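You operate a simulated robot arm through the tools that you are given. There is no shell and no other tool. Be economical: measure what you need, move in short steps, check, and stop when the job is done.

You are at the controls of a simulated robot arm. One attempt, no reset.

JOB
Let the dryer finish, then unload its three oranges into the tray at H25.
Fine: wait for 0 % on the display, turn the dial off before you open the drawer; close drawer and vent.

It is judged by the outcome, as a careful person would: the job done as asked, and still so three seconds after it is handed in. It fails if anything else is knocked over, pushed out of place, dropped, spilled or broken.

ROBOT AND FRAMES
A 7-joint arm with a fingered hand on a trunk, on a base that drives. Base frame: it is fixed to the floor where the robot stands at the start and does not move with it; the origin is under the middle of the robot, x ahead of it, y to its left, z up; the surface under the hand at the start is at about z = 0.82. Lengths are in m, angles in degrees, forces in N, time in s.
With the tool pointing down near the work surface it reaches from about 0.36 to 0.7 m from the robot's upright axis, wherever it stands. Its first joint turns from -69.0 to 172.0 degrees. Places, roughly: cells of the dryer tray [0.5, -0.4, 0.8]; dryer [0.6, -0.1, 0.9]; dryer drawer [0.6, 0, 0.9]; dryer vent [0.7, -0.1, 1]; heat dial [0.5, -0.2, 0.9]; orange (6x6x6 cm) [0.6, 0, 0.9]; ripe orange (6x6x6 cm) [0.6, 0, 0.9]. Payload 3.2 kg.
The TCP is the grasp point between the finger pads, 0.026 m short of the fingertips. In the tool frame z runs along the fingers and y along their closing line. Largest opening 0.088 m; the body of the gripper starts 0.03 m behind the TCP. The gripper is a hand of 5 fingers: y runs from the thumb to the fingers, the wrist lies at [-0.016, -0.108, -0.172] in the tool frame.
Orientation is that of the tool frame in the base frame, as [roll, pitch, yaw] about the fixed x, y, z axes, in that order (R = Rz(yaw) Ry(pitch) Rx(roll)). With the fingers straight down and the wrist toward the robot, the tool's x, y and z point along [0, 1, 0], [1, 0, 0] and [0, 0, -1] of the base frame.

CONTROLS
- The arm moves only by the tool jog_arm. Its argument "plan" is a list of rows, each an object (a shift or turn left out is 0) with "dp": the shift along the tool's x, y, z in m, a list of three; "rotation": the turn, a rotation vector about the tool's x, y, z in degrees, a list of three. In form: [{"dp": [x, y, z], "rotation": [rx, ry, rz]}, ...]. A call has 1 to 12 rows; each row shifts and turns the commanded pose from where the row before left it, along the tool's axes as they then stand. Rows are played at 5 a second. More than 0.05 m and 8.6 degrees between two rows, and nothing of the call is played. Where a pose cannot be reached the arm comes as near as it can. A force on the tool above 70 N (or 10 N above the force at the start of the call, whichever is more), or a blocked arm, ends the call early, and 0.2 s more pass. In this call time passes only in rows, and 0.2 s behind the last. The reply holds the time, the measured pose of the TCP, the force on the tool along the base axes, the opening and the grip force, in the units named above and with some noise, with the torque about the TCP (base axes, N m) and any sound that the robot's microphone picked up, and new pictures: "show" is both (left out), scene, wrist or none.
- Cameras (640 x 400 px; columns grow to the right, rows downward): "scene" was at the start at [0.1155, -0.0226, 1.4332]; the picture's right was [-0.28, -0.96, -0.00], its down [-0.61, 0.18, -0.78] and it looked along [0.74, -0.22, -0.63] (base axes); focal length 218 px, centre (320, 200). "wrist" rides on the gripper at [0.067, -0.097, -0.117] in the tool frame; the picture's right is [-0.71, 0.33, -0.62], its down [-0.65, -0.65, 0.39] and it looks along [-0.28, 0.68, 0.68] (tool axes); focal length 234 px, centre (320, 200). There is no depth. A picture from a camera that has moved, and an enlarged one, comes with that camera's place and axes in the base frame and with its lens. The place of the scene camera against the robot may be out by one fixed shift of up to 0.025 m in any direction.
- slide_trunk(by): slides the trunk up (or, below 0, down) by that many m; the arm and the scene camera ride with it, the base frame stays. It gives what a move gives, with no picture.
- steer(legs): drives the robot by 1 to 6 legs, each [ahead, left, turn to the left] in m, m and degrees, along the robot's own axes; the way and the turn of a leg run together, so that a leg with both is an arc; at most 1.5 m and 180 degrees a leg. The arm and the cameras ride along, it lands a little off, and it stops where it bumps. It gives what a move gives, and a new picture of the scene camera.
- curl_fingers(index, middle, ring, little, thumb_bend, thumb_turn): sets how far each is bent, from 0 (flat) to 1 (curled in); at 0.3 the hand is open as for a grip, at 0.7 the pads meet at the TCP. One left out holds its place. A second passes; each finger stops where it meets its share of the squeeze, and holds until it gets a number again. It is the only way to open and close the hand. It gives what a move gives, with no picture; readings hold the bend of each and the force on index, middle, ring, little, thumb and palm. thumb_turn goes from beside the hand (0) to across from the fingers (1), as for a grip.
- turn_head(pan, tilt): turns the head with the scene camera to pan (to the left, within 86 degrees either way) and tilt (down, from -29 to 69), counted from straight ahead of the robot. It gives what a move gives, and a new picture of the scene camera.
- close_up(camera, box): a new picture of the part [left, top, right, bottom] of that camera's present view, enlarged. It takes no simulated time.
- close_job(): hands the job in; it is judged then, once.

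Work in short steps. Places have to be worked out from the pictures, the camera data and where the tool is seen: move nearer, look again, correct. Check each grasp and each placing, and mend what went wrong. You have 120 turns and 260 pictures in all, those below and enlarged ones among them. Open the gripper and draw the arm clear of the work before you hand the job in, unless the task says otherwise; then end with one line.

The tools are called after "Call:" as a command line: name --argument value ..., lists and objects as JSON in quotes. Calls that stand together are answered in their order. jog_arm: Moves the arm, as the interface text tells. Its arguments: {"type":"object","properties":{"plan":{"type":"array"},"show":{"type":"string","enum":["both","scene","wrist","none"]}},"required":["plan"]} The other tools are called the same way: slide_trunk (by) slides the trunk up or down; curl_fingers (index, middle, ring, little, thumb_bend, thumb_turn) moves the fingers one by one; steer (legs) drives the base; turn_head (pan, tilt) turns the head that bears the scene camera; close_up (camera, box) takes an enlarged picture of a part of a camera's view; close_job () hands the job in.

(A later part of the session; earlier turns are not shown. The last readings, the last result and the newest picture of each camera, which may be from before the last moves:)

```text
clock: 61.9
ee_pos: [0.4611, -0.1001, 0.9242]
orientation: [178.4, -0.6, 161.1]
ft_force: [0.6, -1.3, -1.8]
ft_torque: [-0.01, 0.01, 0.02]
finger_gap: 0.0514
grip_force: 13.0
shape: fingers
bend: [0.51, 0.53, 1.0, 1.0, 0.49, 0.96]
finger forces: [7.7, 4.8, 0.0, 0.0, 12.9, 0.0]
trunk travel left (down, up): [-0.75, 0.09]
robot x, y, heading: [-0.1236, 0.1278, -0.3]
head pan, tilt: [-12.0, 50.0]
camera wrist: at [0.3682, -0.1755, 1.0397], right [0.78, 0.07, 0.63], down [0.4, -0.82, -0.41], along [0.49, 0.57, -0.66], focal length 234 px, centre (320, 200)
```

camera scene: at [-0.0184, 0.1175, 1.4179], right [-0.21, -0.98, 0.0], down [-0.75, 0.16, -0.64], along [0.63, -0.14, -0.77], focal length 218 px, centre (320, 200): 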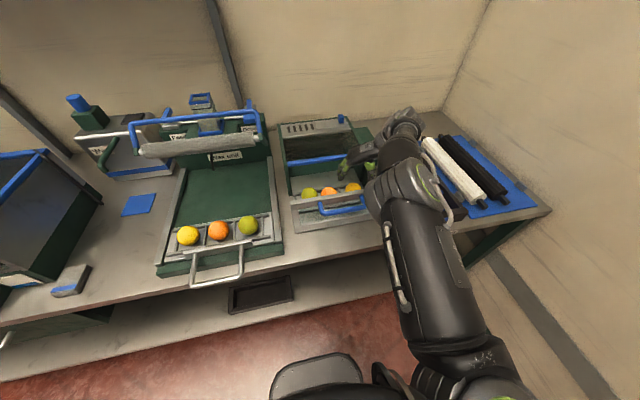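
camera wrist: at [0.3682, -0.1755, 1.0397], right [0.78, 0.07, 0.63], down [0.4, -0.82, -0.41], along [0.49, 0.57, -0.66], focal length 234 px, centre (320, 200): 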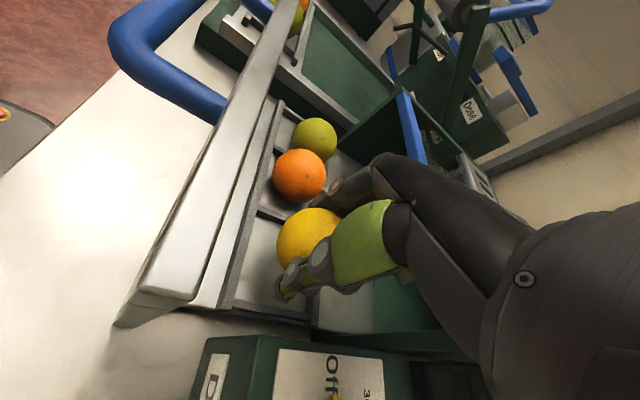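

The fruit is held. I lift it to z ≈ 1.07, well over dial and display, then drive right/forward to bring the tray within reach.

Call:
jog_arm --plan '[{"dp": [0, 0, -0.03]}, {"dp": [0, 0, -0.04]}, {"dp": [0, 0, -0.04]}, {"dp": [0, 0, -0.04]}, {}]' --show "none"

Call:
steer --legs '[[0, -0.2, 0]]'

```text
clock: 63.1
ee_pos: [0.4637, -0.1042, 1.0717]
orientation: [178.5, -0.4, 161.0]
ft_force: [0.0, 0.2, -1.0]
ft_torque: [0.04, 0.0, 0.01]
finger_gap: 0.0513
grip_force: 13.4
shape: fingers
bend: [0.51, 0.53, 1.0, 1.0, 0.49, 0.96]
finger forces: [7.6, 5.0, 0.0, 0.0, 12.8, 0.0]
trunk travel left (down, up): [-0.75, 0.09]
robot x, y, heading: [-0.1244, 0.1321, -0.2]
head pan, tilt: [-12.0, 50.0]
```

```text
clock: 64.7
ee_pos: [0.4591, -0.3059, 1.0733]
orientation: [178.5, -0.3, 160.8]
ft_force: [0.4, -0.7, -2.4]
ft_torque: [0.01, 0.0, 0.0]
finger_gap: 0.0514
grip_force: 12.8
shape: fingers
bend: [0.51, 0.54, 1.0, 1.0, 0.49, 0.96]
finger forces: [7.6, 4.9, 0.0, 0.0, 13.0, 0.0]
trunk travel left (down, up): [-0.75, 0.09]
robot x, y, heading: [-0.1285, -0.0656, -0.2]
head pan, tilt: [-12.0, 50.0]
camera scene: at [-0.0193, -0.0814, 1.4178], right [-0.22, -0.98, 0.0], down [-0.75, 0.17, -0.64], along [0.63, -0.14, -0.77], focal length 218 px, centre (320, 200)
```

scene: 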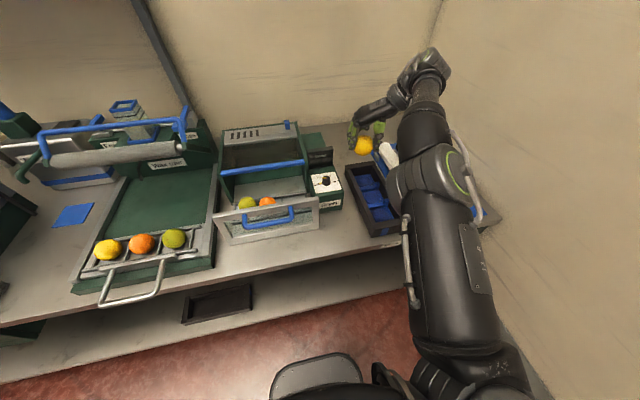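

The fruit rides safely. I drive 6 cm forward so the far cell comes within reach, then look with the wrist camera.

Call:
steer --legs '[[0.06, 0, 0]]'

Call:
jog_arm --plan '[{"dp": [0, -0.035, 0], "rotation": [0, 0, 8]}, {"dp": [0, -0.035, 0], "rotation": [0, 0, 8]}, {"rotation": [0, 0, 8]}, {"rotation": [0, 0, 8]}, {"rotation": [0, 0, 8]}, {"rotation": [0, 0, 8]}, {}]'

```text
clock: 65.7
ee_pos: [0.5196, -0.3058, 1.0725]
orientation: [178.5, -0.3, 160.8]
ft_force: [-0.1, -0.6, -1.5]
ft_torque: [-0.01, 0.05, 0.01]
finger_gap: 0.0515
grip_force: 13.2
shape: fingers
bend: [0.51, 0.54, 1.0, 1.0, 0.49, 0.96]
finger forces: [7.6, 5.0, 0.0, 0.0, 12.9, 0.0]
trunk travel left (down, up): [-0.75, 0.09]
robot x, y, heading: [-0.0694, -0.0659, -0.5]
head pan, tilt: [-12.0, 50.0]
camera scene: at [0.0403, -0.0816, 1.4178], right [-0.22, -0.98, 0.0], down [-0.75, 0.17, -0.64], along [0.63, -0.14, -0.77], focal length 218 px, centre (320, 200)
```

scene: 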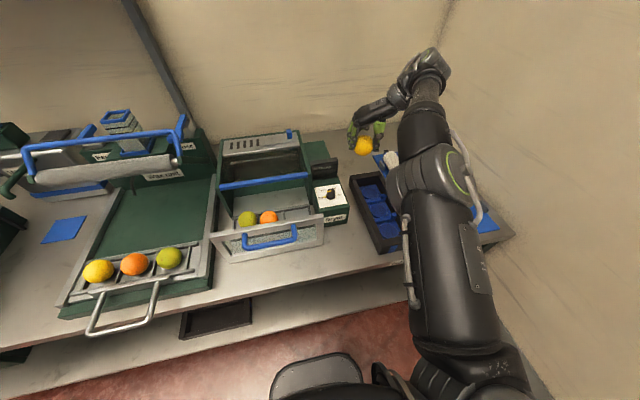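

```text
clock: 67.2
ee_pos: [0.4927, -0.3694, 1.0712]
orientation: [179.2, -1.4, 112.7]
ft_force: [0.5, 0.0, -0.8]
ft_torque: [0.07, 0.04, -0.01]
finger_gap: 0.051
grip_force: 12.7
shape: fingers
bend: [0.52, 0.54, 1.0, 1.0, 0.49, 0.96]
finger forces: [7.5, 5.1, 0.0, 0.0, 12.8, 0.0]
trunk travel left (down, up): [-0.75, 0.09]
robot x, y, heading: [-0.0663, -0.0681, -0.5]
head pan, tilt: [-12.0, 50.0]
camera scene: at [0.0403, -0.0824, 1.4178], right [-0.22, -0.98, 0.0], down [-0.75, 0.17, -0.64], along [0.63, -0.14, -0.77], focal length 218 px, centre (320, 200)
camera wrist: at [0.377, -0.3504, 1.189], right [0.58, -0.54, 0.61], down [-0.35, -0.84, -0.41], along [0.74, 0.02, -0.68], focal length 234 px, centre (320, 200)
```

scene: 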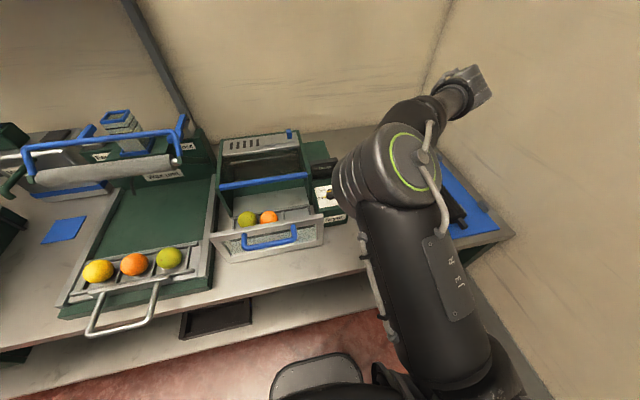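
wrist: 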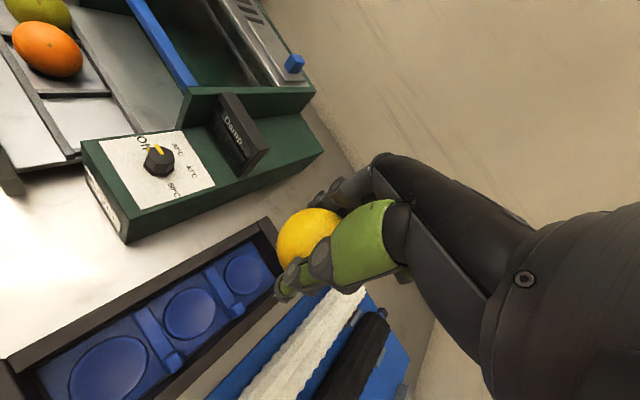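

Clear view of the tray: cells at x ≈ 0.532, 0.450, 0.368, y ≈ -0.376, floor ≈ 0.83. I take the yellow fruit over the far cell and lower to 0.93.

Call:
jog_arm --plan '[{"dp": [-0.0106, 0.0168, 0]}, {"dp": [-0.0106, 0.0167, 0]}, {"dp": [0, 0, 0.035]}, {"dp": [0, 0, 0.035]}, {"dp": [0, 0, 0.035]}, {"dp": [0, 0, 0.035]}, {}]'

Call:
close_up --camera "wrist" --box '[180, 140, 420, 360]'

```text
clock: 68.8
ee_pos: [0.532, -0.3735, 0.9301]
orientation: [179.3, -1.3, 112.8]
ft_force: [-0.1, -0.1, -1.6]
ft_torque: [0.01, 0.0, 0.03]
finger_gap: 0.0513
grip_force: 13.3
shape: fingers
bend: [0.52, 0.54, 1.0, 1.0, 0.49, 0.96]
finger forces: [7.5, 5.1, 0.1, 0.0, 12.6, 0.1]
trunk travel left (down, up): [-0.75, 0.09]
robot x, y, heading: [-0.0699, -0.0654, -0.6]
head pan, tilt: [-12.0, 50.0]
camera scene: at [0.0396, -0.0815, 1.4179], right [-0.22, -0.98, 0.0], down [-0.75, 0.17, -0.64], along [0.63, -0.14, -0.77], focal length 218 px, centre (320, 200)
camera wrist: at [0.4164, -0.3543, 1.0478], right [0.58, -0.54, 0.61], down [-0.35, -0.84, -0.41], along [0.74, 0.03, -0.68], focal length 234 px, centre (320, 200)
```

scene: 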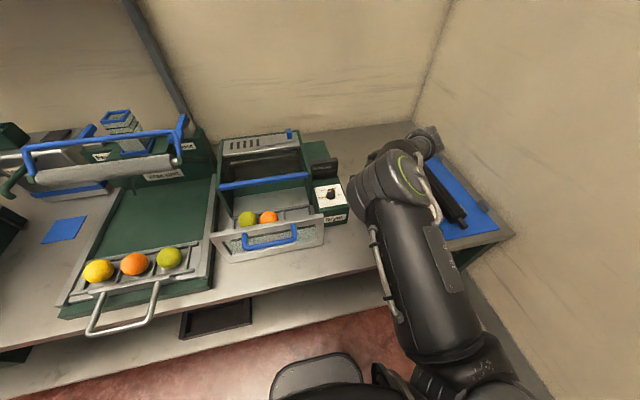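
wrist: 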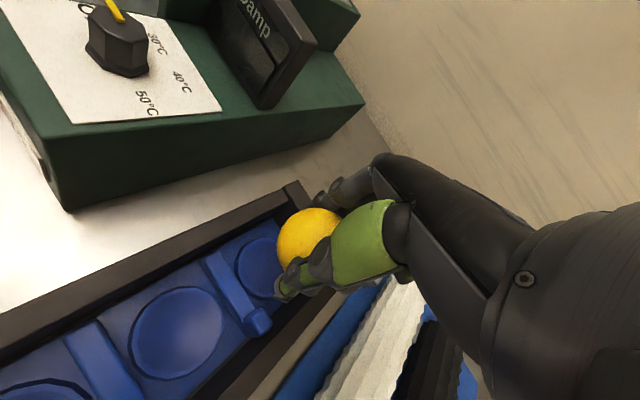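

```text
1.82 times, centred on (300, 250) of wrist
camera zoom: at [0.4164, -0.3543, 1.0478], right [0.58, -0.54, 0.61], down [-0.35, -0.84, -0.41], along [0.74, 0.03, -0.68], focal length 426 px, centre (356, 109)
```

zoom: 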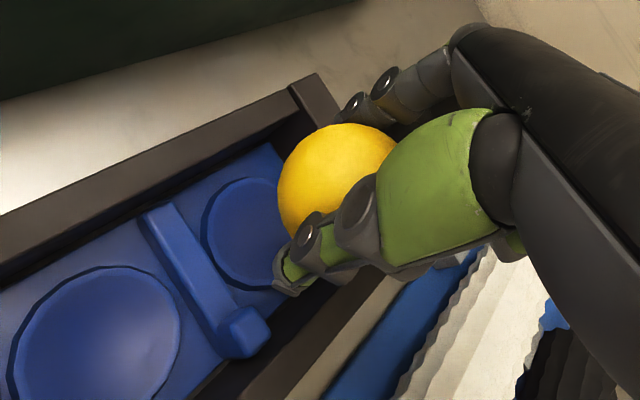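

The fruit is centred on the cell, thumb clear of the divider knob. I lower slowly and watch for touch.

Call:
jog_arm --plan '[{"dp": [0.001, 0, 0.015]}, {"dp": [0, 0, 0.012]}, {"dp": [0, 0, 0.008]}, {}]' --show "wrist"

```text
clock: 69.8
ee_pos: [0.5329, -0.3716, 0.8971]
orientation: [179.3, -1.4, 112.8]
ft_force: [-0.4, 0.0, -0.9]
ft_torque: [-0.02, 0.0, -0.01]
finger_gap: 0.0513
grip_force: 12.8
shape: fingers
bend: [0.52, 0.54, 1.0, 1.0, 0.49, 0.96]
finger forces: [7.5, 5.2, 0.0, 0.0, 12.7, 0.0]
trunk travel left (down, up): [-0.75, 0.09]
robot x, y, heading: [-0.071, -0.066, -0.3]
head pan, tilt: [-12.0, 50.0]
camera wrist: at [0.4173, -0.3516, 1.0132], right [0.58, -0.54, 0.61], down [-0.35, -0.84, -0.41], along [0.74, 0.03, -0.68], focal length 234 px, centre (320, 200)
```

wrist: 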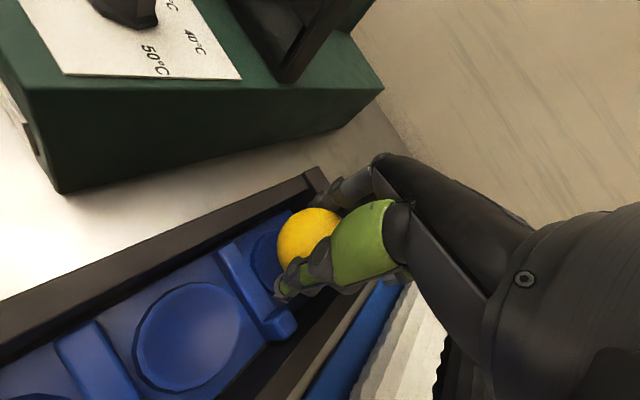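

No contact yet. I shift 3 mm right and continue down in 5 mm steps.

Call:
jog_arm --plan '[{"dp": [-0.003, -0.001, 0.005]}, {"dp": [0, 0, 0.005]}, {"dp": [0, 0, 0.004]}, {}]' --show "wrist"

Call:
close_up --camera "wrist" --box '[200, 150, 400, 350]'

```text
clock: 70.8
ee_pos: [0.5331, -0.3722, 0.8808]
orientation: [179.3, -1.5, 112.8]
ft_force: [-0.8, 0.1, 0.2]
ft_torque: [0.02, -0.01, 0.04]
finger_gap: 0.0515
grip_force: 13.6
shape: fingers
bend: [0.52, 0.54, 1.0, 1.0, 0.49, 0.96]
finger forces: [7.4, 6.4, 0.1, 0.0, 13.2, 0.0]
trunk travel left (down, up): [-0.75, 0.09]
robot x, y, heading: [-0.07, -0.0643, -0.6]
head pan, tilt: [-12.0, 50.0]
camera wrist: at [0.418, -0.3536, 0.9991], right [0.58, -0.54, 0.61], down [-0.35, -0.84, -0.41], along [0.74, 0.02, -0.68], focal length 234 px, centre (320, 200)
```

wrist: 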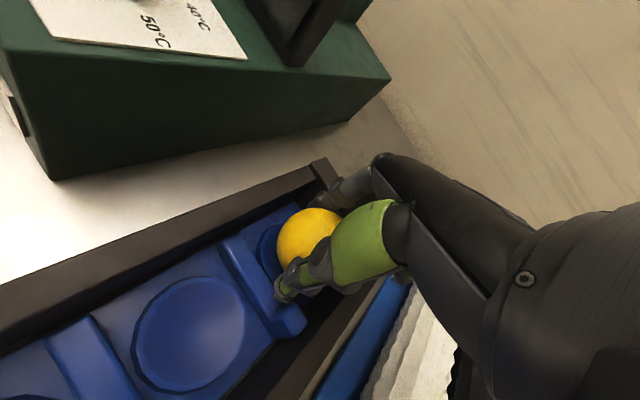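

```text
2.00 times, centred on (300, 250) of wrist
camera zoom: at [0.418, -0.3536, 0.9991], right [0.58, -0.54, 0.61], down [-0.35, -0.84, -0.41], along [0.74, 0.02, -0.68], focal length 468 px, centre (360, 100)
```

zoom: 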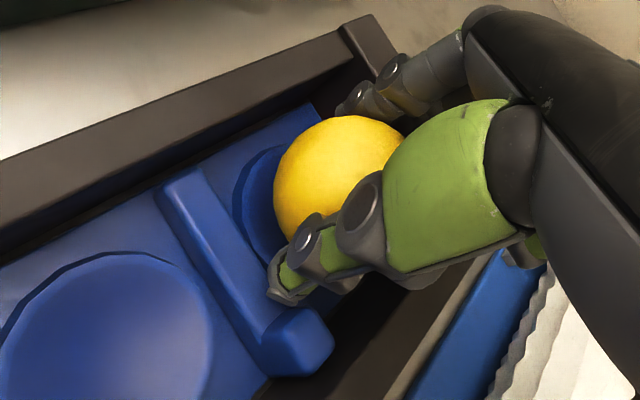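

Very slight change in force; I go down 5 mm more to seat it.

Call:
jog_arm --plan '[{"dp": [-0.002, 0, 0.003]}, {"dp": [0, 0, 0.003]}, {}]' --show "none"

```text
clock: 71.7
ee_pos: [0.5333, -0.3738, 0.8753]
orientation: [179.3, -1.4, 112.9]
ft_force: [-0.9, 0.9, -0.8]
ft_torque: [0.0, 0.0, 0.03]
finger_gap: 0.0511
grip_force: 13.0
shape: fingers
bend: [0.52, 0.54, 1.0, 1.0, 0.49, 0.96]
finger forces: [7.5, 5.8, 0.0, 0.0, 12.9, 0.0]
trunk travel left (down, up): [-0.75, 0.09]
robot x, y, heading: [-0.0674, -0.0668, -0.8]
head pan, tilt: [-12.0, 50.0]
```

Still no contact; I continue in 4 mm steps until I feel the cup.

Call:
jog_arm --plan '[{"dp": [0, 0, 0.004]}, {"dp": [0, 0, 0.004]}, {}]' --show "wrist"

Call:
close_up --camera "wrist" --box '[200, 150, 400, 350]'

```text
clock: 72.5
ee_pos: [0.5322, -0.3747, 0.87]
orientation: [179.2, -1.3, 112.8]
ft_force: [-0.6, -0.6, 6.6]
ft_torque: [-0.13, 0.25, 0.02]
finger_gap: 0.0514
grip_force: 16.7
shape: fingers
bend: [0.52, 0.54, 1.0, 1.0, 0.49, 0.96]
finger forces: [7.4, 6.2, 0.1, 0.0, 20.4, 0.0]
trunk travel left (down, up): [-0.75, 0.09]
robot x, y, heading: [-0.0672, -0.0704, -0.5]
head pan, tilt: [-12.0, 50.0]
camera wrist: at [0.417, -0.3547, 0.9872], right [0.58, -0.54, 0.61], down [-0.35, -0.84, -0.41], along [0.74, 0.02, -0.67], focal length 234 px, centre (320, 200)
```

wrist: 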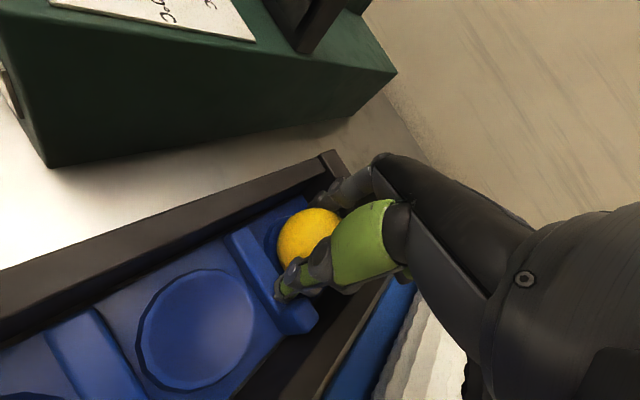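

```text
2.00 times, centred on (300, 250) of wrist
camera zoom: at [0.417, -0.3547, 0.9872], right [0.58, -0.54, 0.61], down [-0.35, -0.84, -0.41], along [0.74, 0.02, -0.67], focal length 468 px, centre (360, 100)
```

zoom: 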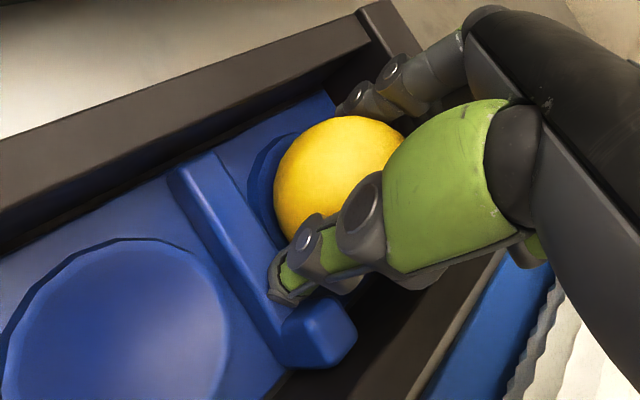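

The thumb tip rests on the divider, so the fruit is as low as this grip allows, a few mm over the cup. I rise 2 mm and open just enough to release.

Call:
jog_arm --plan '[{"dp": [0, 0, -0.002]}, {}]' --show "none"

Call:
curl_fingers --index 0.44 --middle 0.44 --thumb_bend 0.38

Call:
close_up --camera "wrist" --box '[200, 150, 400, 350]'

```text
clock: 73.0
ee_pos: [0.533, -0.3738, 0.8704]
orientation: [179.3, -1.4, 112.8]
ft_force: [1.0, -0.5, 2.0]
ft_torque: [-0.02, 0.07, -0.02]
finger_gap: 0.0514
grip_force: 14.4
shape: fingers
bend: [0.52, 0.54, 1.0, 1.0, 0.49, 0.96]
finger forces: [7.6, 5.4, 0.1, 0.0, 15.7, 0.1]
trunk travel left (down, up): [-0.75, 0.09]
robot x, y, heading: [-0.069, -0.0664, -0.3]
head pan, tilt: [-12.0, 50.0]
```

```text
clock: 74.0
ee_pos: [0.532, -0.3748, 0.8701]
orientation: [179.3, -1.4, 112.7]
ft_force: [-0.3, -0.6, -0.3]
ft_torque: [-0.02, 0.02, 0.01]
finger_gap: 0.0642
grip_force: 1.3
shape: fingers
bend: [0.44, 0.45, 1.0, 1.0, 0.38, 0.97]
finger forces: [0.0, 1.1, 0.1, 0.1, 0.9, 0.0]
trunk travel left (down, up): [-0.75, 0.09]
robot x, y, heading: [-0.0658, -0.0644, -0.5]
head pan, tilt: [-12.0, 50.0]
```

```text
2.00 times, centred on (300, 250) of wrist
camera zoom: at [0.4172, -0.3552, 0.9882], right [0.58, -0.54, 0.61], down [-0.35, -0.84, -0.41], along [0.74, 0.03, -0.68], focal length 468 px, centre (360, 100)
```

zoom: 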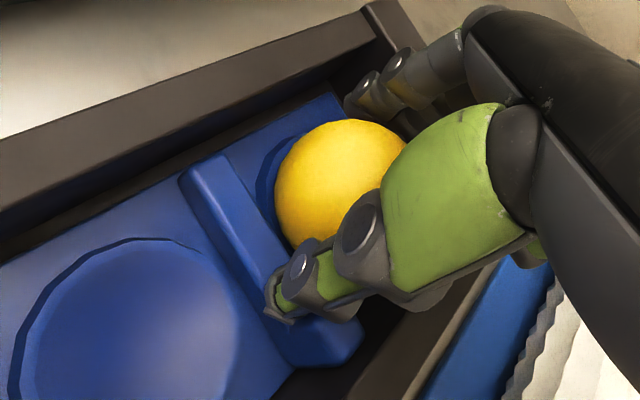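

Released; I rise straight up and check that the fruit stays in its cup.

Call:
jog_arm --plan '[{"dp": [0, 0, -0.01]}, {"dp": [0, 0, -0.015]}, {"dp": [0, 0, -0.03]}, {"dp": [0, 0, -0.045]}, {"dp": [0, 0, -0.045]}, {"dp": [0, 0, -0.045]}, {}]'

```text
clock: 75.7
ee_pos: [0.5302, -0.376, 1.062]
orientation: [179.5, -1.4, 112.8]
ft_force: [-0.3, 1.1, 1.0]
ft_torque: [-0.02, -0.01, 0.01]
finger_gap: 0.0646
grip_force: 0.0
shape: fingers
bend: [0.44, 0.44, 1.0, 1.0, 0.38, 0.97]
finger forces: [0.0, 0.1, 0.0, 0.0, 0.1, 0.0]
trunk travel left (down, up): [-0.75, 0.09]
robot x, y, heading: [-0.0678, -0.0649, -0.4]
head pan, tilt: [-12.0, 50.0]
camera scene: at [0.0407, -0.0822, 1.4177], right [-0.22, -0.98, 0.0], down [-0.75, 0.17, -0.64], along [0.63, -0.14, -0.77], focal length 218 px, centre (320, 200)
camera wrist: at [0.4156, -0.3564, 1.1791], right [0.58, -0.54, 0.61], down [-0.35, -0.84, -0.41], along [0.74, 0.03, -0.68], focal length 234 px, centre (320, 200)
```

scene: 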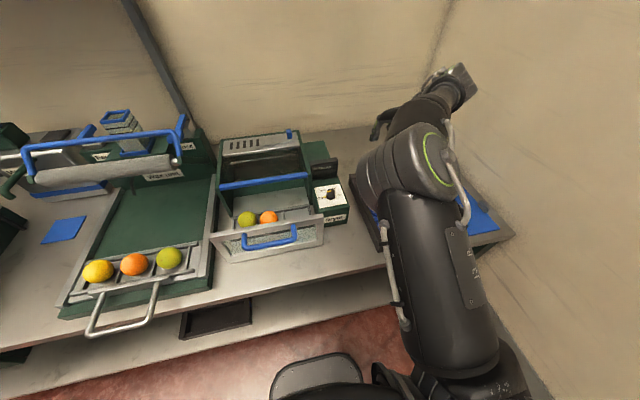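
wrist: 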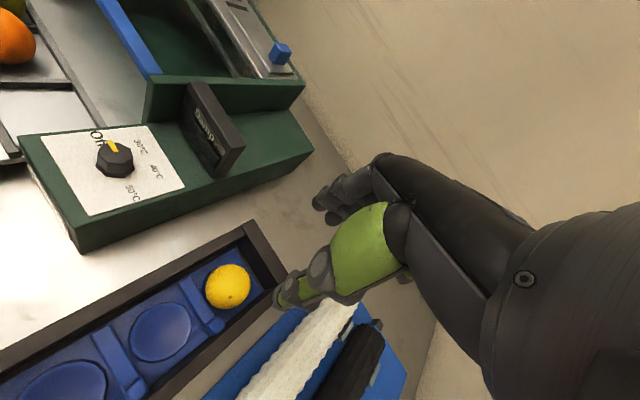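

Yellow sits in its cup. I turn the hand back to yaw 160, raise it a little, and drive back and left to fetch the orange one.

Call:
jog_arm --plan '[{"dp": [0, 0, -0.03], "rotation": [0, 0, -8]}, {"rotation": [0, 0, -8]}, {"rotation": [0, 0, -8]}, {"rotation": [0, 0, -8]}, {"rotation": [0, 0, -8]}, {"rotation": [0, 0, -7]}, {}]' --show "none"

Call:
steer --legs '[[-0.06, 0, 0.4], [0, 0.32, 0]]'

Call:
jog_arm --plan '[{}]' --show "wrist"

```text
clock: 77.2
ee_pos: [0.4882, -0.3774, 1.093]
orientation: [178.6, -0.5, 159.9]
ft_force: [0.4, 0.8, -0.2]
ft_torque: [0.0, 0.0, 0.03]
finger_gap: 0.0647
grip_force: 0.0
shape: fingers
bend: [0.44, 0.44, 1.0, 1.0, 0.38, 0.97]
finger forces: [0.0, 0.1, 0.0, 0.1, 0.0, 0.0]
out of reach, approached as far as the arm can: row 4, 5, 6
trunk travel left (down, up): [-0.75, 0.09]
robot x, y, heading: [-0.0664, -0.0709, -0.4]
head pan, tilt: [-12.0, 50.0]
```

```text
clock: 80.0
ee_pos: [0.4309, -0.0386, 1.0932]
orientation: [178.5, -0.6, 160.5]
ft_force: [-0.5, -1.2, -0.3]
ft_torque: [-0.01, -0.01, -0.04]
finger_gap: 0.0648
grip_force: 0.0
shape: fingers
bend: [0.44, 0.44, 1.0, 1.0, 0.38, 0.97]
finger forces: [0.0, 0.0, 0.0, 0.0, 0.0, 0.0]
trunk travel left (down, up): [-0.75, 0.09]
robot x, y, heading: [-0.1273, 0.2614, 0.6]
head pan, tilt: [-12.0, 50.0]
camera scene: at [-0.0213, 0.2499, 1.4178], right [-0.2, -0.98, 0.0], down [-0.75, 0.16, -0.64], along [0.63, -0.13, -0.77], focal length 218 px, centre (320, 200)
```

scene: 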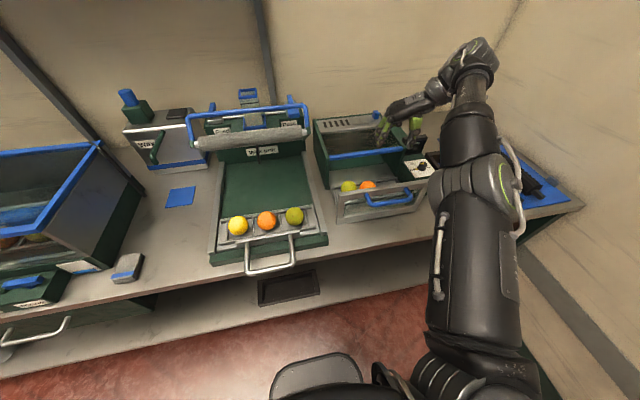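

```text
clock: 80.4
ee_pos: [0.4314, -0.0393, 1.0923]
orientation: [178.5, -0.4, 160.5]
ft_force: [-0.5, -0.7, -0.4]
ft_torque: [-0.01, -0.05, 0.0]
finger_gap: 0.0646
grip_force: 0.0
shape: fingers
bend: [0.44, 0.44, 1.0, 1.0, 0.38, 0.97]
finger forces: [0.0, 0.0, 0.1, 0.0, 0.0, 0.0]
trunk travel left (down, up): [-0.75, 0.09]
robot x, y, heading: [-0.1307, 0.262, 0.4]
head pan, tilt: [-12.0, 50.0]
camera wrist: at [0.3363, -0.1139, 1.2081], right [0.78, 0.06, 0.63], down [0.4, -0.82, -0.41], along [0.49, 0.57, -0.66], focal length 234 px, centre (320, 200)
```

wrist: 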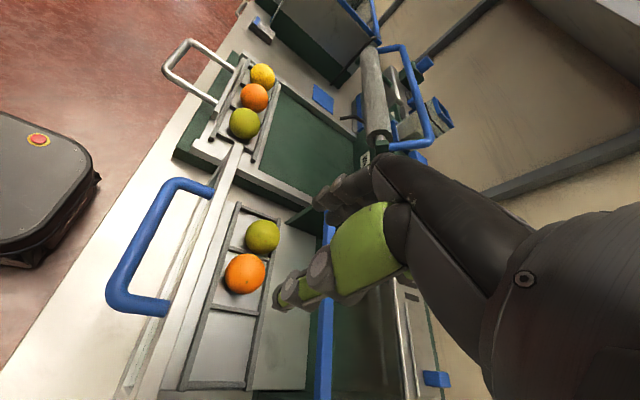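

Orange ≈ [0.462, -0.013], green ≈ [0.476, 0.054]: only 6.7 cm apart, so I pick the orange with the closing line mostly along x (yaw ≈ 115) to keep off the green one.

Call:
jog_arm --plan '[{"rotation": [0, 0, 7.6]}, {"rotation": [0, 0, 7.6]}, {"rotation": [0, 0, 7.6]}, {"rotation": [0, 0, 7.6]}, {"rotation": [0, 0, 7.6]}, {"rotation": [0, 0, 7.5]}, {}]' --show "wrist"

Call:
curl_fingers --index 0.38 --middle 0.38 --thumb_bend 0.36

```text
clock: 82.0
ee_pos: [0.4309, -0.0393, 1.0937]
orientation: [179.2, -1.4, 114.9]
ft_force: [-0.4, 0.8, 0.2]
ft_torque: [0.02, -0.02, 0.01]
finger_gap: 0.0644
grip_force: 0.0
shape: fingers
bend: [0.44, 0.44, 1.0, 1.0, 0.38, 0.97]
finger forces: [0.0, 0.1, 0.1, 0.0, 0.1, 0.1]
trunk travel left (down, up): [-0.75, 0.09]
robot x, y, heading: [-0.1298, 0.2642, 0.3]
head pan, tilt: [-12.0, 50.0]
camera wrist: at [0.3153, -0.0243, 1.2104], right [0.6, -0.52, 0.61], down [-0.32, -0.85, -0.41], along [0.74, 0.05, -0.68], focal length 234 px, centre (320, 200)
```

wrist: 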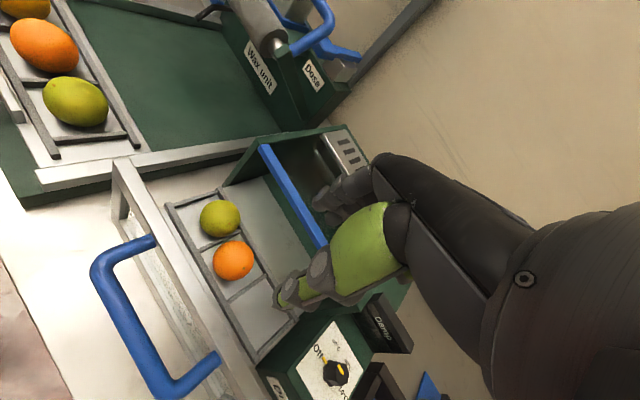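

```text
clock: 83.0
ee_pos: [0.432, -0.0395, 1.0939]
orientation: [179.3, -1.3, 115.0]
ft_force: [-0.7, 0.1, 0.4]
ft_torque: [0.0, 0.02, -0.02]
finger_gap: 0.0733
grip_force: 0.1
shape: fingers
bend: [0.38, 0.38, 1.0, 1.0, 0.36, 0.97]
finger forces: [0.0, 0.0, 0.0, 0.0, 0.1, 0.0]
trunk travel left (down, up): [-0.75, 0.09]
robot x, y, heading: [-0.1312, 0.2618, 0.3]
head pan, tilt: [-12.0, 50.0]
```

Orange again at [0.462, -0.015]. I centre over it and descend to 0.95.

Call:
jog_arm --plan '[{"dp": [0.005, 0.019, 0]}, {"dp": [0.005, 0.0188, 0.024]}, {"dp": [0, 0, 0.04]}, {"dp": [0, 0, 0.04]}, {"dp": [0, 0, 0.04]}, {}]' --show "both"

Call:
close_up --camera "scene" --box '[300, 80, 460, 220]'

```text
clock: 84.4
ee_pos: [0.4607, -0.0111, 0.9502]
orientation: [179.2, -1.4, 115.1]
ft_force: [-0.2, -0.4, 0.6]
ft_torque: [-0.01, 0.01, 0.0]
finger_gap: 0.073
grip_force: 0.1
shape: fingers
bend: [0.38, 0.38, 1.0, 1.0, 0.36, 0.97]
finger forces: [0.0, 0.0, 0.0, 0.1, 0.0, 0.0]
trunk travel left (down, up): [-0.75, 0.09]
robot x, y, heading: [-0.1276, 0.2613, 0.3]
head pan, tilt: [-12.0, 50.0]
camera scene: at [-0.0221, 0.2504, 1.4179], right [-0.2, -0.98, 0.0], down [-0.75, 0.16, -0.64], along [0.63, -0.13, -0.77], focal length 218 px, centre (320, 200)
camera wrist: at [0.3452, 0.004, 1.0675], right [0.6, -0.52, 0.61], down [-0.32, -0.85, -0.41], along [0.74, 0.05, -0.68], focal length 234 px, centre (320, 200)
```

scene: 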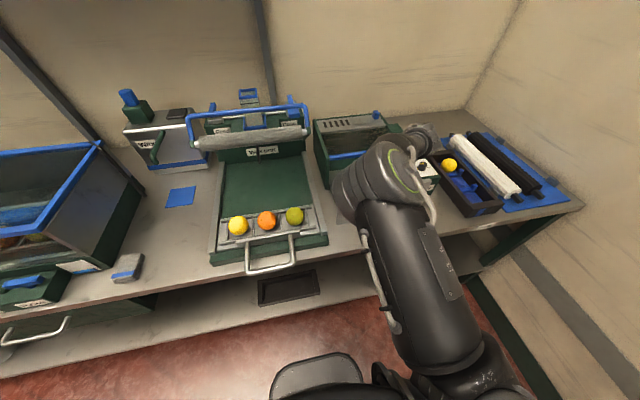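
wrist: 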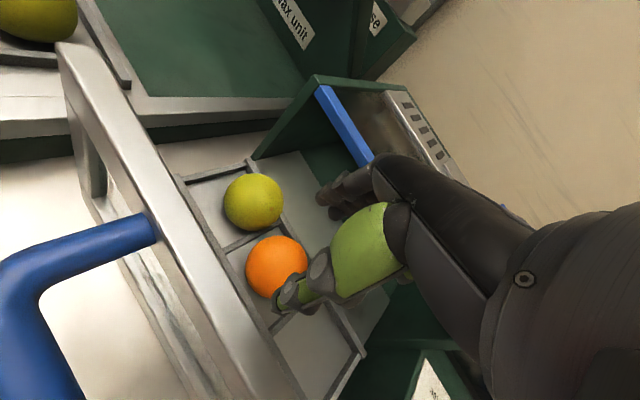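

```text
2.86 times, centred on (380, 150) of scene
camera zoom: at [-0.0221, 0.2504, 1.4179], right [-0.2, -0.98, 0.0], down [-0.75, 0.16, -0.64], along [0.63, -0.13, -0.77], focal length 623 px, centre (149, 343)
```

zoom: 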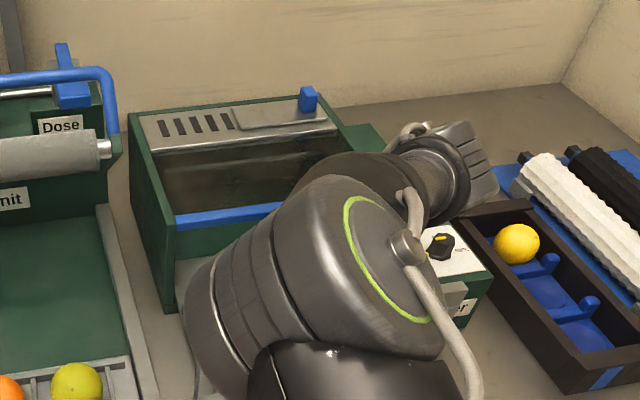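

Centred apart from 5 mm in y. I correct that and descend to z 0.889, as before.

Call:
jog_arm --plan '[{"dp": [-0.005, -0.001, 0.02]}, {"dp": [0, 0, 0.018]}, {"dp": [0, 0, 0.014]}, {"dp": [0, 0, 0.009]}, {}]' --show "wrist"

Call:
close_up --camera "wrist" --box '[200, 130, 420, 330]'

```text
clock: 85.6
ee_pos: [0.4616, -0.0134, 0.8901]
orientation: [179.2, -1.3, 115.0]
ft_force: [-0.1, 0.1, 5.4]
ft_torque: [0.0, -0.17, -0.05]
finger_gap: 0.0733
grip_force: 2.2
shape: fingers
bend: [0.38, 0.38, 1.0, 1.0, 0.36, 0.97]
finger forces: [0.0, 4.1, 0.0, 0.1, 0.1, 0.1]
trunk travel left (down, up): [-0.75, 0.09]
robot x, y, heading: [-0.1289, 0.2638, 0.3]
head pan, tilt: [-12.0, 50.0]
camera wrist: at [0.3455, 0.0011, 1.0068], right [0.6, -0.52, 0.61], down [-0.32, -0.85, -0.41], along [0.74, 0.05, -0.67], focal length 234 px, centre (320, 200)
```

wrist: 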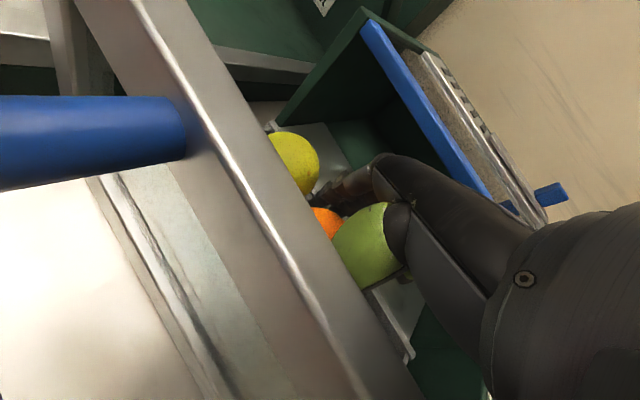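

```text
2.00 times, centred on (310, 230) of wrist
camera zoom: at [0.3455, 0.0011, 1.0068], right [0.6, -0.52, 0.61], down [-0.32, -0.85, -0.41], along [0.74, 0.05, -0.67], focal length 468 px, centre (340, 140)
```

zoom: 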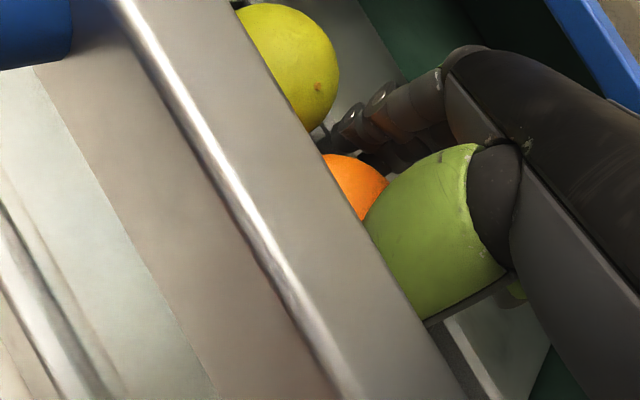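

The middle finger just touches the rear rail (4 N). I rise 3 mm and close.

Call:
jog_arm --plan '[{"dp": [0, 0, -0.003]}, {}]' --show "none"

Call:
curl_fingers --index 0.6 --middle 0.6 --thumb_bend 0.6

Call:
jog_arm --plan '[{"dp": [0, 0, -0.01]}, {"dp": [0, 0, -0.01]}, {"dp": [0, 0, -0.015]}, {}]' --show "wrist"

```text
clock: 86.2
ee_pos: [0.4618, -0.0137, 0.8924]
orientation: [179.3, -1.4, 115.1]
ft_force: [-0.4, 0.5, -0.1]
ft_torque: [0.01, -0.02, 0.01]
finger_gap: 0.073
grip_force: 0.1
shape: fingers
bend: [0.38, 0.38, 1.0, 1.0, 0.36, 0.97]
finger forces: [0.0, 0.0, 0.0, 0.0, 0.0, 0.0]
trunk travel left (down, up): [-0.75, 0.09]
robot x, y, heading: [-0.1307, 0.2624, 0.1]
head pan, tilt: [-12.0, 50.0]
```

```text
clock: 87.2
ee_pos: [0.462, -0.0137, 0.8925]
orientation: [179.2, -1.5, 115.1]
ft_force: [1.6, -0.8, 1.9]
ft_torque: [0.01, -0.01, 0.02]
finger_gap: 0.051
grip_force: 11.3
shape: fingers
bend: [0.52, 0.53, 1.0, 1.0, 0.49, 0.96]
finger forces: [6.9, 5.1, 0.0, 0.0, 12.0, 0.0]
trunk travel left (down, up): [-0.75, 0.09]
robot x, y, heading: [-0.1277, 0.2613, 0.5]
head pan, tilt: [-12.0, 50.0]
```

```text
clock: 88.2
ee_pos: [0.4602, -0.0139, 0.9281]
orientation: [179.4, -1.4, 115.0]
ft_force: [-0.3, 0.3, -1.2]
ft_torque: [0.01, 0.01, 0.04]
finger_gap: 0.0511
grip_force: 11.5
shape: fingers
bend: [0.52, 0.53, 1.0, 1.0, 0.49, 0.96]
finger forces: [6.1, 5.2, 0.1, 0.1, 11.5, 0.0]
trunk travel left (down, up): [-0.75, 0.09]
robot x, y, heading: [-0.1296, 0.2618, 0.2]
head pan, tilt: [-12.0, 50.0]
camera wrist: at [0.3448, 0.0003, 1.0445], right [0.6, -0.52, 0.61], down [-0.32, -0.85, -0.41], along [0.73, 0.05, -0.68], focal length 234 px, centre (320, 200)
```

wrist: 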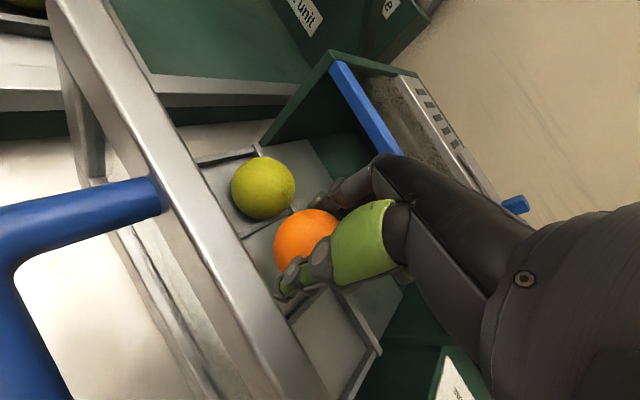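

Orange held. I lift to 1.08 and drive 0.36 m right, which should bring it almost over the middle cell.

Call:
jog_arm --plan '[{"dp": [0, 0, -0.04]}, {"dp": [0, 0, -0.04]}, {"dp": [0, 0, -0.04]}, {"dp": [0, 0, -0.03]}, {}]' --show "none"

Call:
steer --legs '[[0, -0.362, 0]]'

Call:
jog_arm --plan '[{}]' --show "wrist"

```text
clock: 89.4
ee_pos: [0.4602, -0.0173, 1.0788]
orientation: [179.3, -1.4, 115.0]
ft_force: [-0.2, -0.6, -1.2]
ft_torque: [0.0, -0.01, 0.01]
finger_gap: 0.0508
grip_force: 10.9
shape: fingers
bend: [0.52, 0.53, 1.0, 1.0, 0.49, 0.96]
finger forces: [6.0, 5.0, 0.0, 0.0, 11.4, 0.0]
trunk travel left (down, up): [-0.75, 0.09]
robot x, y, heading: [-0.1301, 0.2625, 0.2]
head pan, tilt: [-12.0, 50.0]
```

```text
clock: 91.8
ee_pos: [0.4631, -0.3849, 1.0788]
orientation: [179.2, -1.4, 115.2]
ft_force: [0.2, 0.1, -1.2]
ft_torque: [0.03, 0.06, 0.01]
finger_gap: 0.0508
grip_force: 11.1
shape: fingers
bend: [0.52, 0.53, 1.0, 1.0, 0.49, 0.96]
finger forces: [6.0, 5.1, 0.1, 0.0, 11.4, 0.1]
trunk travel left (down, up): [-0.75, 0.09]
robot x, y, heading: [-0.1253, -0.1044, 0.4]
head pan, tilt: [-12.0, 50.0]
camera scene: at [-0.0189, -0.1178, 1.4178], right [-0.2, -0.98, 0.0], down [-0.75, 0.15, -0.64], along [0.63, -0.13, -0.77], focal length 218 px, centre (320, 200)
```

scene: 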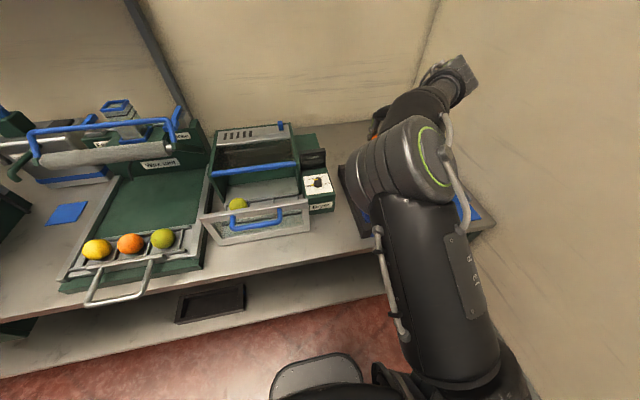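

```text
clock: 92.2
ee_pos: [0.4621, -0.3843, 1.0782]
orientation: [179.3, -1.4, 115.2]
ft_force: [0.5, 0.4, -0.9]
ft_torque: [-0.01, 0.02, -0.02]
finger_gap: 0.0505
grip_force: 10.9
shape: fingers
bend: [0.52, 0.53, 1.0, 1.0, 0.49, 0.96]
finger forces: [6.2, 5.0, 0.1, 0.0, 11.3, 0.1]
trunk travel left (down, up): [-0.75, 0.09]
robot x, y, heading: [-0.1256, -0.1042, 0.4]
head pan, tilt: [-12.0, 50.0]
camera wrist: at [0.3473, -0.3693, 1.196], right [0.6, -0.52, 0.61], down [-0.31, -0.86, -0.41], along [0.73, 0.06, -0.68], focal length 234 px, centre (320, 200)
```

wrist: 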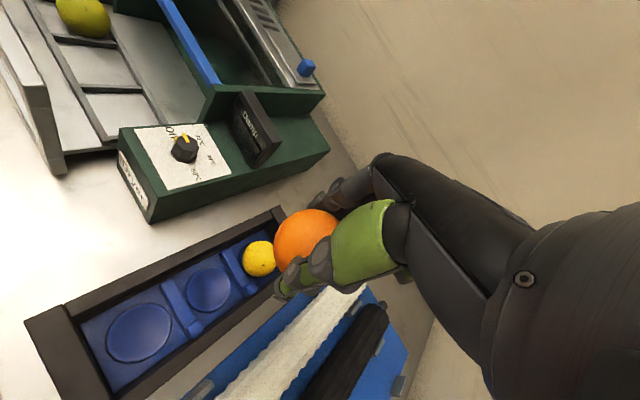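

The middle cup is at [0.451, -0.375]. I centre over it and lower to 0.90.

Call:
jog_arm --plan '[{"dp": [0.0128, -0.0062, 0.02]}, {"dp": [0, 0, 0.04]}, {"dp": [0, 0, 0.04]}, {"dp": [0, 0, 0.04]}, {"dp": [0, 0, 0.025]}, {"dp": [0, 0, 0.013]}, {}]' --show "wrist"

Call:
close_up --camera "wrist" --box '[200, 130, 420, 330]'

```text
clock: 93.8
ee_pos: [0.4508, -0.3691, 0.9022]
orientation: [179.2, -1.4, 115.3]
ft_force: [0.5, 0.2, -1.4]
ft_torque: [0.02, 0.02, -0.04]
finger_gap: 0.0506
grip_force: 11.6
shape: fingers
bend: [0.52, 0.53, 1.0, 1.0, 0.5, 0.96]
finger forces: [6.1, 5.3, 0.0, 0.0, 11.4, 0.0]
trunk travel left (down, up): [-0.75, 0.09]
robot x, y, heading: [-0.1299, -0.1042, 0.5]
head pan, tilt: [-12.0, 50.0]
camera wrist: at [0.3367, -0.3551, 1.0187], right [0.6, -0.52, 0.61], down [-0.31, -0.86, -0.41], along [0.74, 0.06, -0.68], focal length 234 px, centre (320, 200)
```

wrist: 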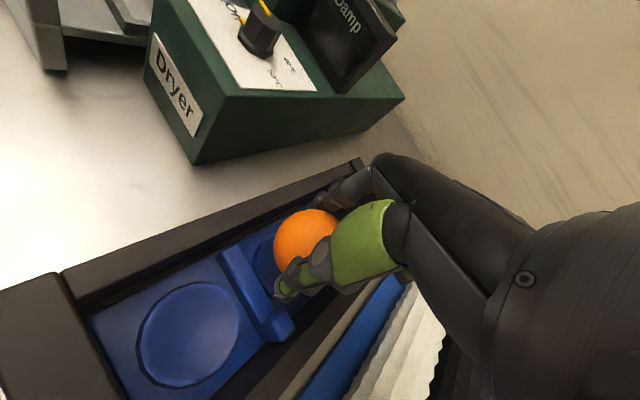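

```text
2.00 times, centred on (310, 230) of wrist
camera zoom: at [0.3367, -0.3551, 1.0187], right [0.6, -0.52, 0.61], down [-0.31, -0.86, -0.41], along [0.74, 0.06, -0.68], focal length 468 px, centre (340, 140)
```

zoom: 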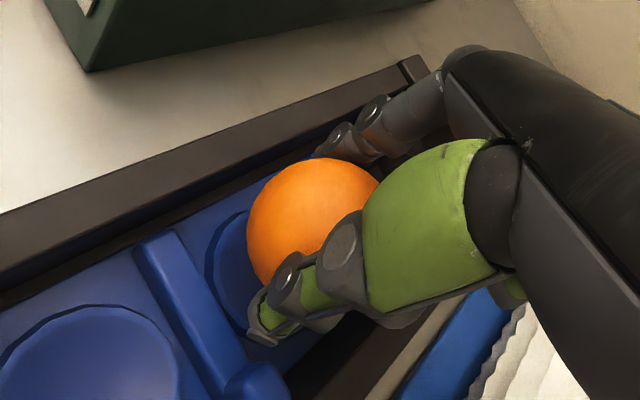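

I shift 6 mm right and lower to about 0.873 in small steps.

Call:
jog_arm --plan '[{"dp": [-0.0054, -0.0025, 0.008]}, {"dp": [0, 0, 0.008]}, {"dp": [0, 0, 0.006]}, {"dp": [0, 0, 0.005]}, {}]' --show "wrist"

```text
clock: 95.0
ee_pos: [0.4531, -0.3755, 0.8746]
orientation: [179.3, -1.4, 115.2]
ft_force: [0.7, -1.0, -1.2]
ft_torque: [0.02, 0.02, 0.0]
finger_gap: 0.0507
grip_force: 11.1
shape: fingers
bend: [0.52, 0.53, 1.0, 1.0, 0.5, 0.96]
finger forces: [6.0, 5.2, 0.1, 0.0, 11.5, 0.1]
trunk travel left (down, up): [-0.75, 0.09]
robot x, y, heading: [-0.1275, -0.1023, 0.7]
head pan, tilt: [-12.0, 50.0]
camera wrist: at [0.3373, -0.3613, 0.9908], right [0.6, -0.52, 0.61], down [-0.31, -0.85, -0.41], along [0.73, 0.06, -0.68], focal length 234 px, centre (320, 200)
```

wrist: 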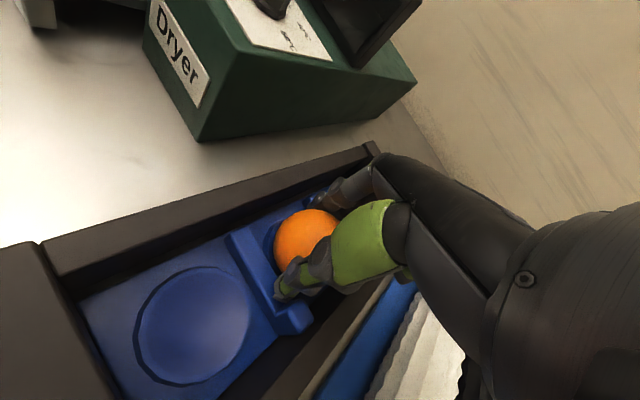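

Still no contact; 3 mm lower, then release as before.

Call:
jog_arm --plan '[{"dp": [0.001, -0.002, 0.003]}, {}]' --show "none"

Call:
curl_fingers --index 0.45 --middle 0.45 --thumb_bend 0.38

Call:
jog_arm --plan '[{"dp": [0, 0, -0.01]}, {"dp": [0, 0, -0.015]}, {"dp": [0, 0, -0.03]}, {"dp": [0, 0, -0.045]}, {"dp": [0, 0, -0.045]}, {"dp": [0, 0, -0.045]}, {}]'

```text
clock: 95.5
ee_pos: [0.45, -0.3757, 0.8717]
orientation: [179.1, -1.3, 115.3]
ft_force: [2.3, 0.0, 5.2]
ft_torque: [0.01, 0.0, 0.02]
finger_gap: 0.0507
grip_force: 12.6
shape: fingers
bend: [0.52, 0.53, 1.0, 1.0, 0.5, 0.96]
finger forces: [7.3, 5.6, 0.0, 0.1, 12.4, 0.0]
trunk travel left (down, up): [-0.75, 0.09]
robot x, y, heading: [-0.1303, -0.103, 0.1]
head pan, tilt: [-12.0, 50.0]
```

```text
clock: 96.5
ee_pos: [0.4496, -0.3742, 0.8711]
orientation: [179.2, -1.3, 115.3]
ft_force: [0.2, 1.0, 5.7]
ft_torque: [-0.07, 0.1, -0.07]
finger_gap: 0.0605
grip_force: 4.2
shape: fingers
bend: [0.45, 0.47, 1.0, 1.0, 0.4, 0.97]
finger forces: [0.0, 2.5, 0.0, 0.0, 5.6, 0.0]
trunk travel left (down, up): [-0.75, 0.09]
robot x, y, heading: [-0.1282, -0.103, 0.2]
head pan, tilt: [-12.0, 50.0]
```

```text
clock: 98.2
ee_pos: [0.452, -0.3793, 1.061]
orientation: [179.2, -1.5, 115.2]
ft_force: [-0.1, 0.2, 0.1]
ft_torque: [0.01, 0.04, 0.01]
finger_gap: 0.0635
grip_force: 0.1
shape: fingers
bend: [0.45, 0.45, 1.0, 1.0, 0.38, 0.97]
finger forces: [0.1, 0.0, 0.0, 0.1, 0.0, 0.0]
trunk travel left (down, up): [-0.75, 0.09]
robot x, y, heading: [-0.1269, -0.1086, 0.4]
head pan, tilt: [-12.0, 50.0]
camera scene: at [-0.0184, -0.1179, 1.4178], right [-0.2, -0.98, 0.0], down [-0.75, 0.15, -0.64], along [0.63, -0.13, -0.77], focal length 218 px, centre (320, 200)
camera wrist: at [0.3357, -0.3649, 1.1802], right [0.6, -0.52, 0.61], down [-0.31, -0.86, -0.41], along [0.73, 0.06, -0.68], focal length 234 px, centre (320, 200)
```

scene: 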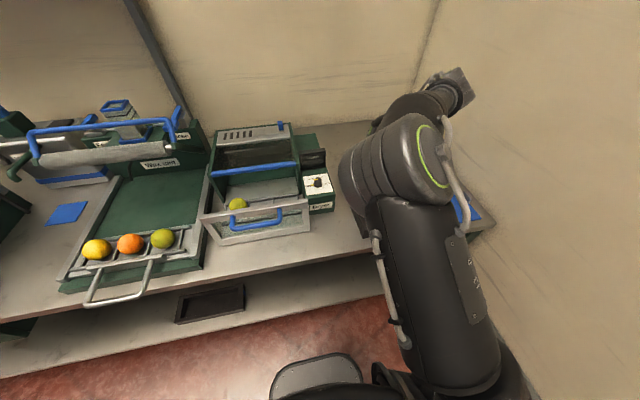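
wrist: 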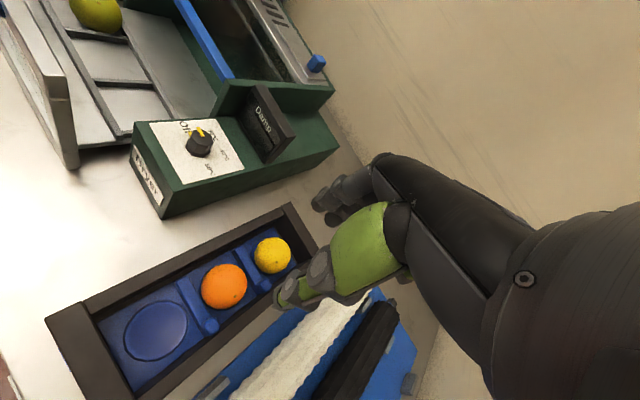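

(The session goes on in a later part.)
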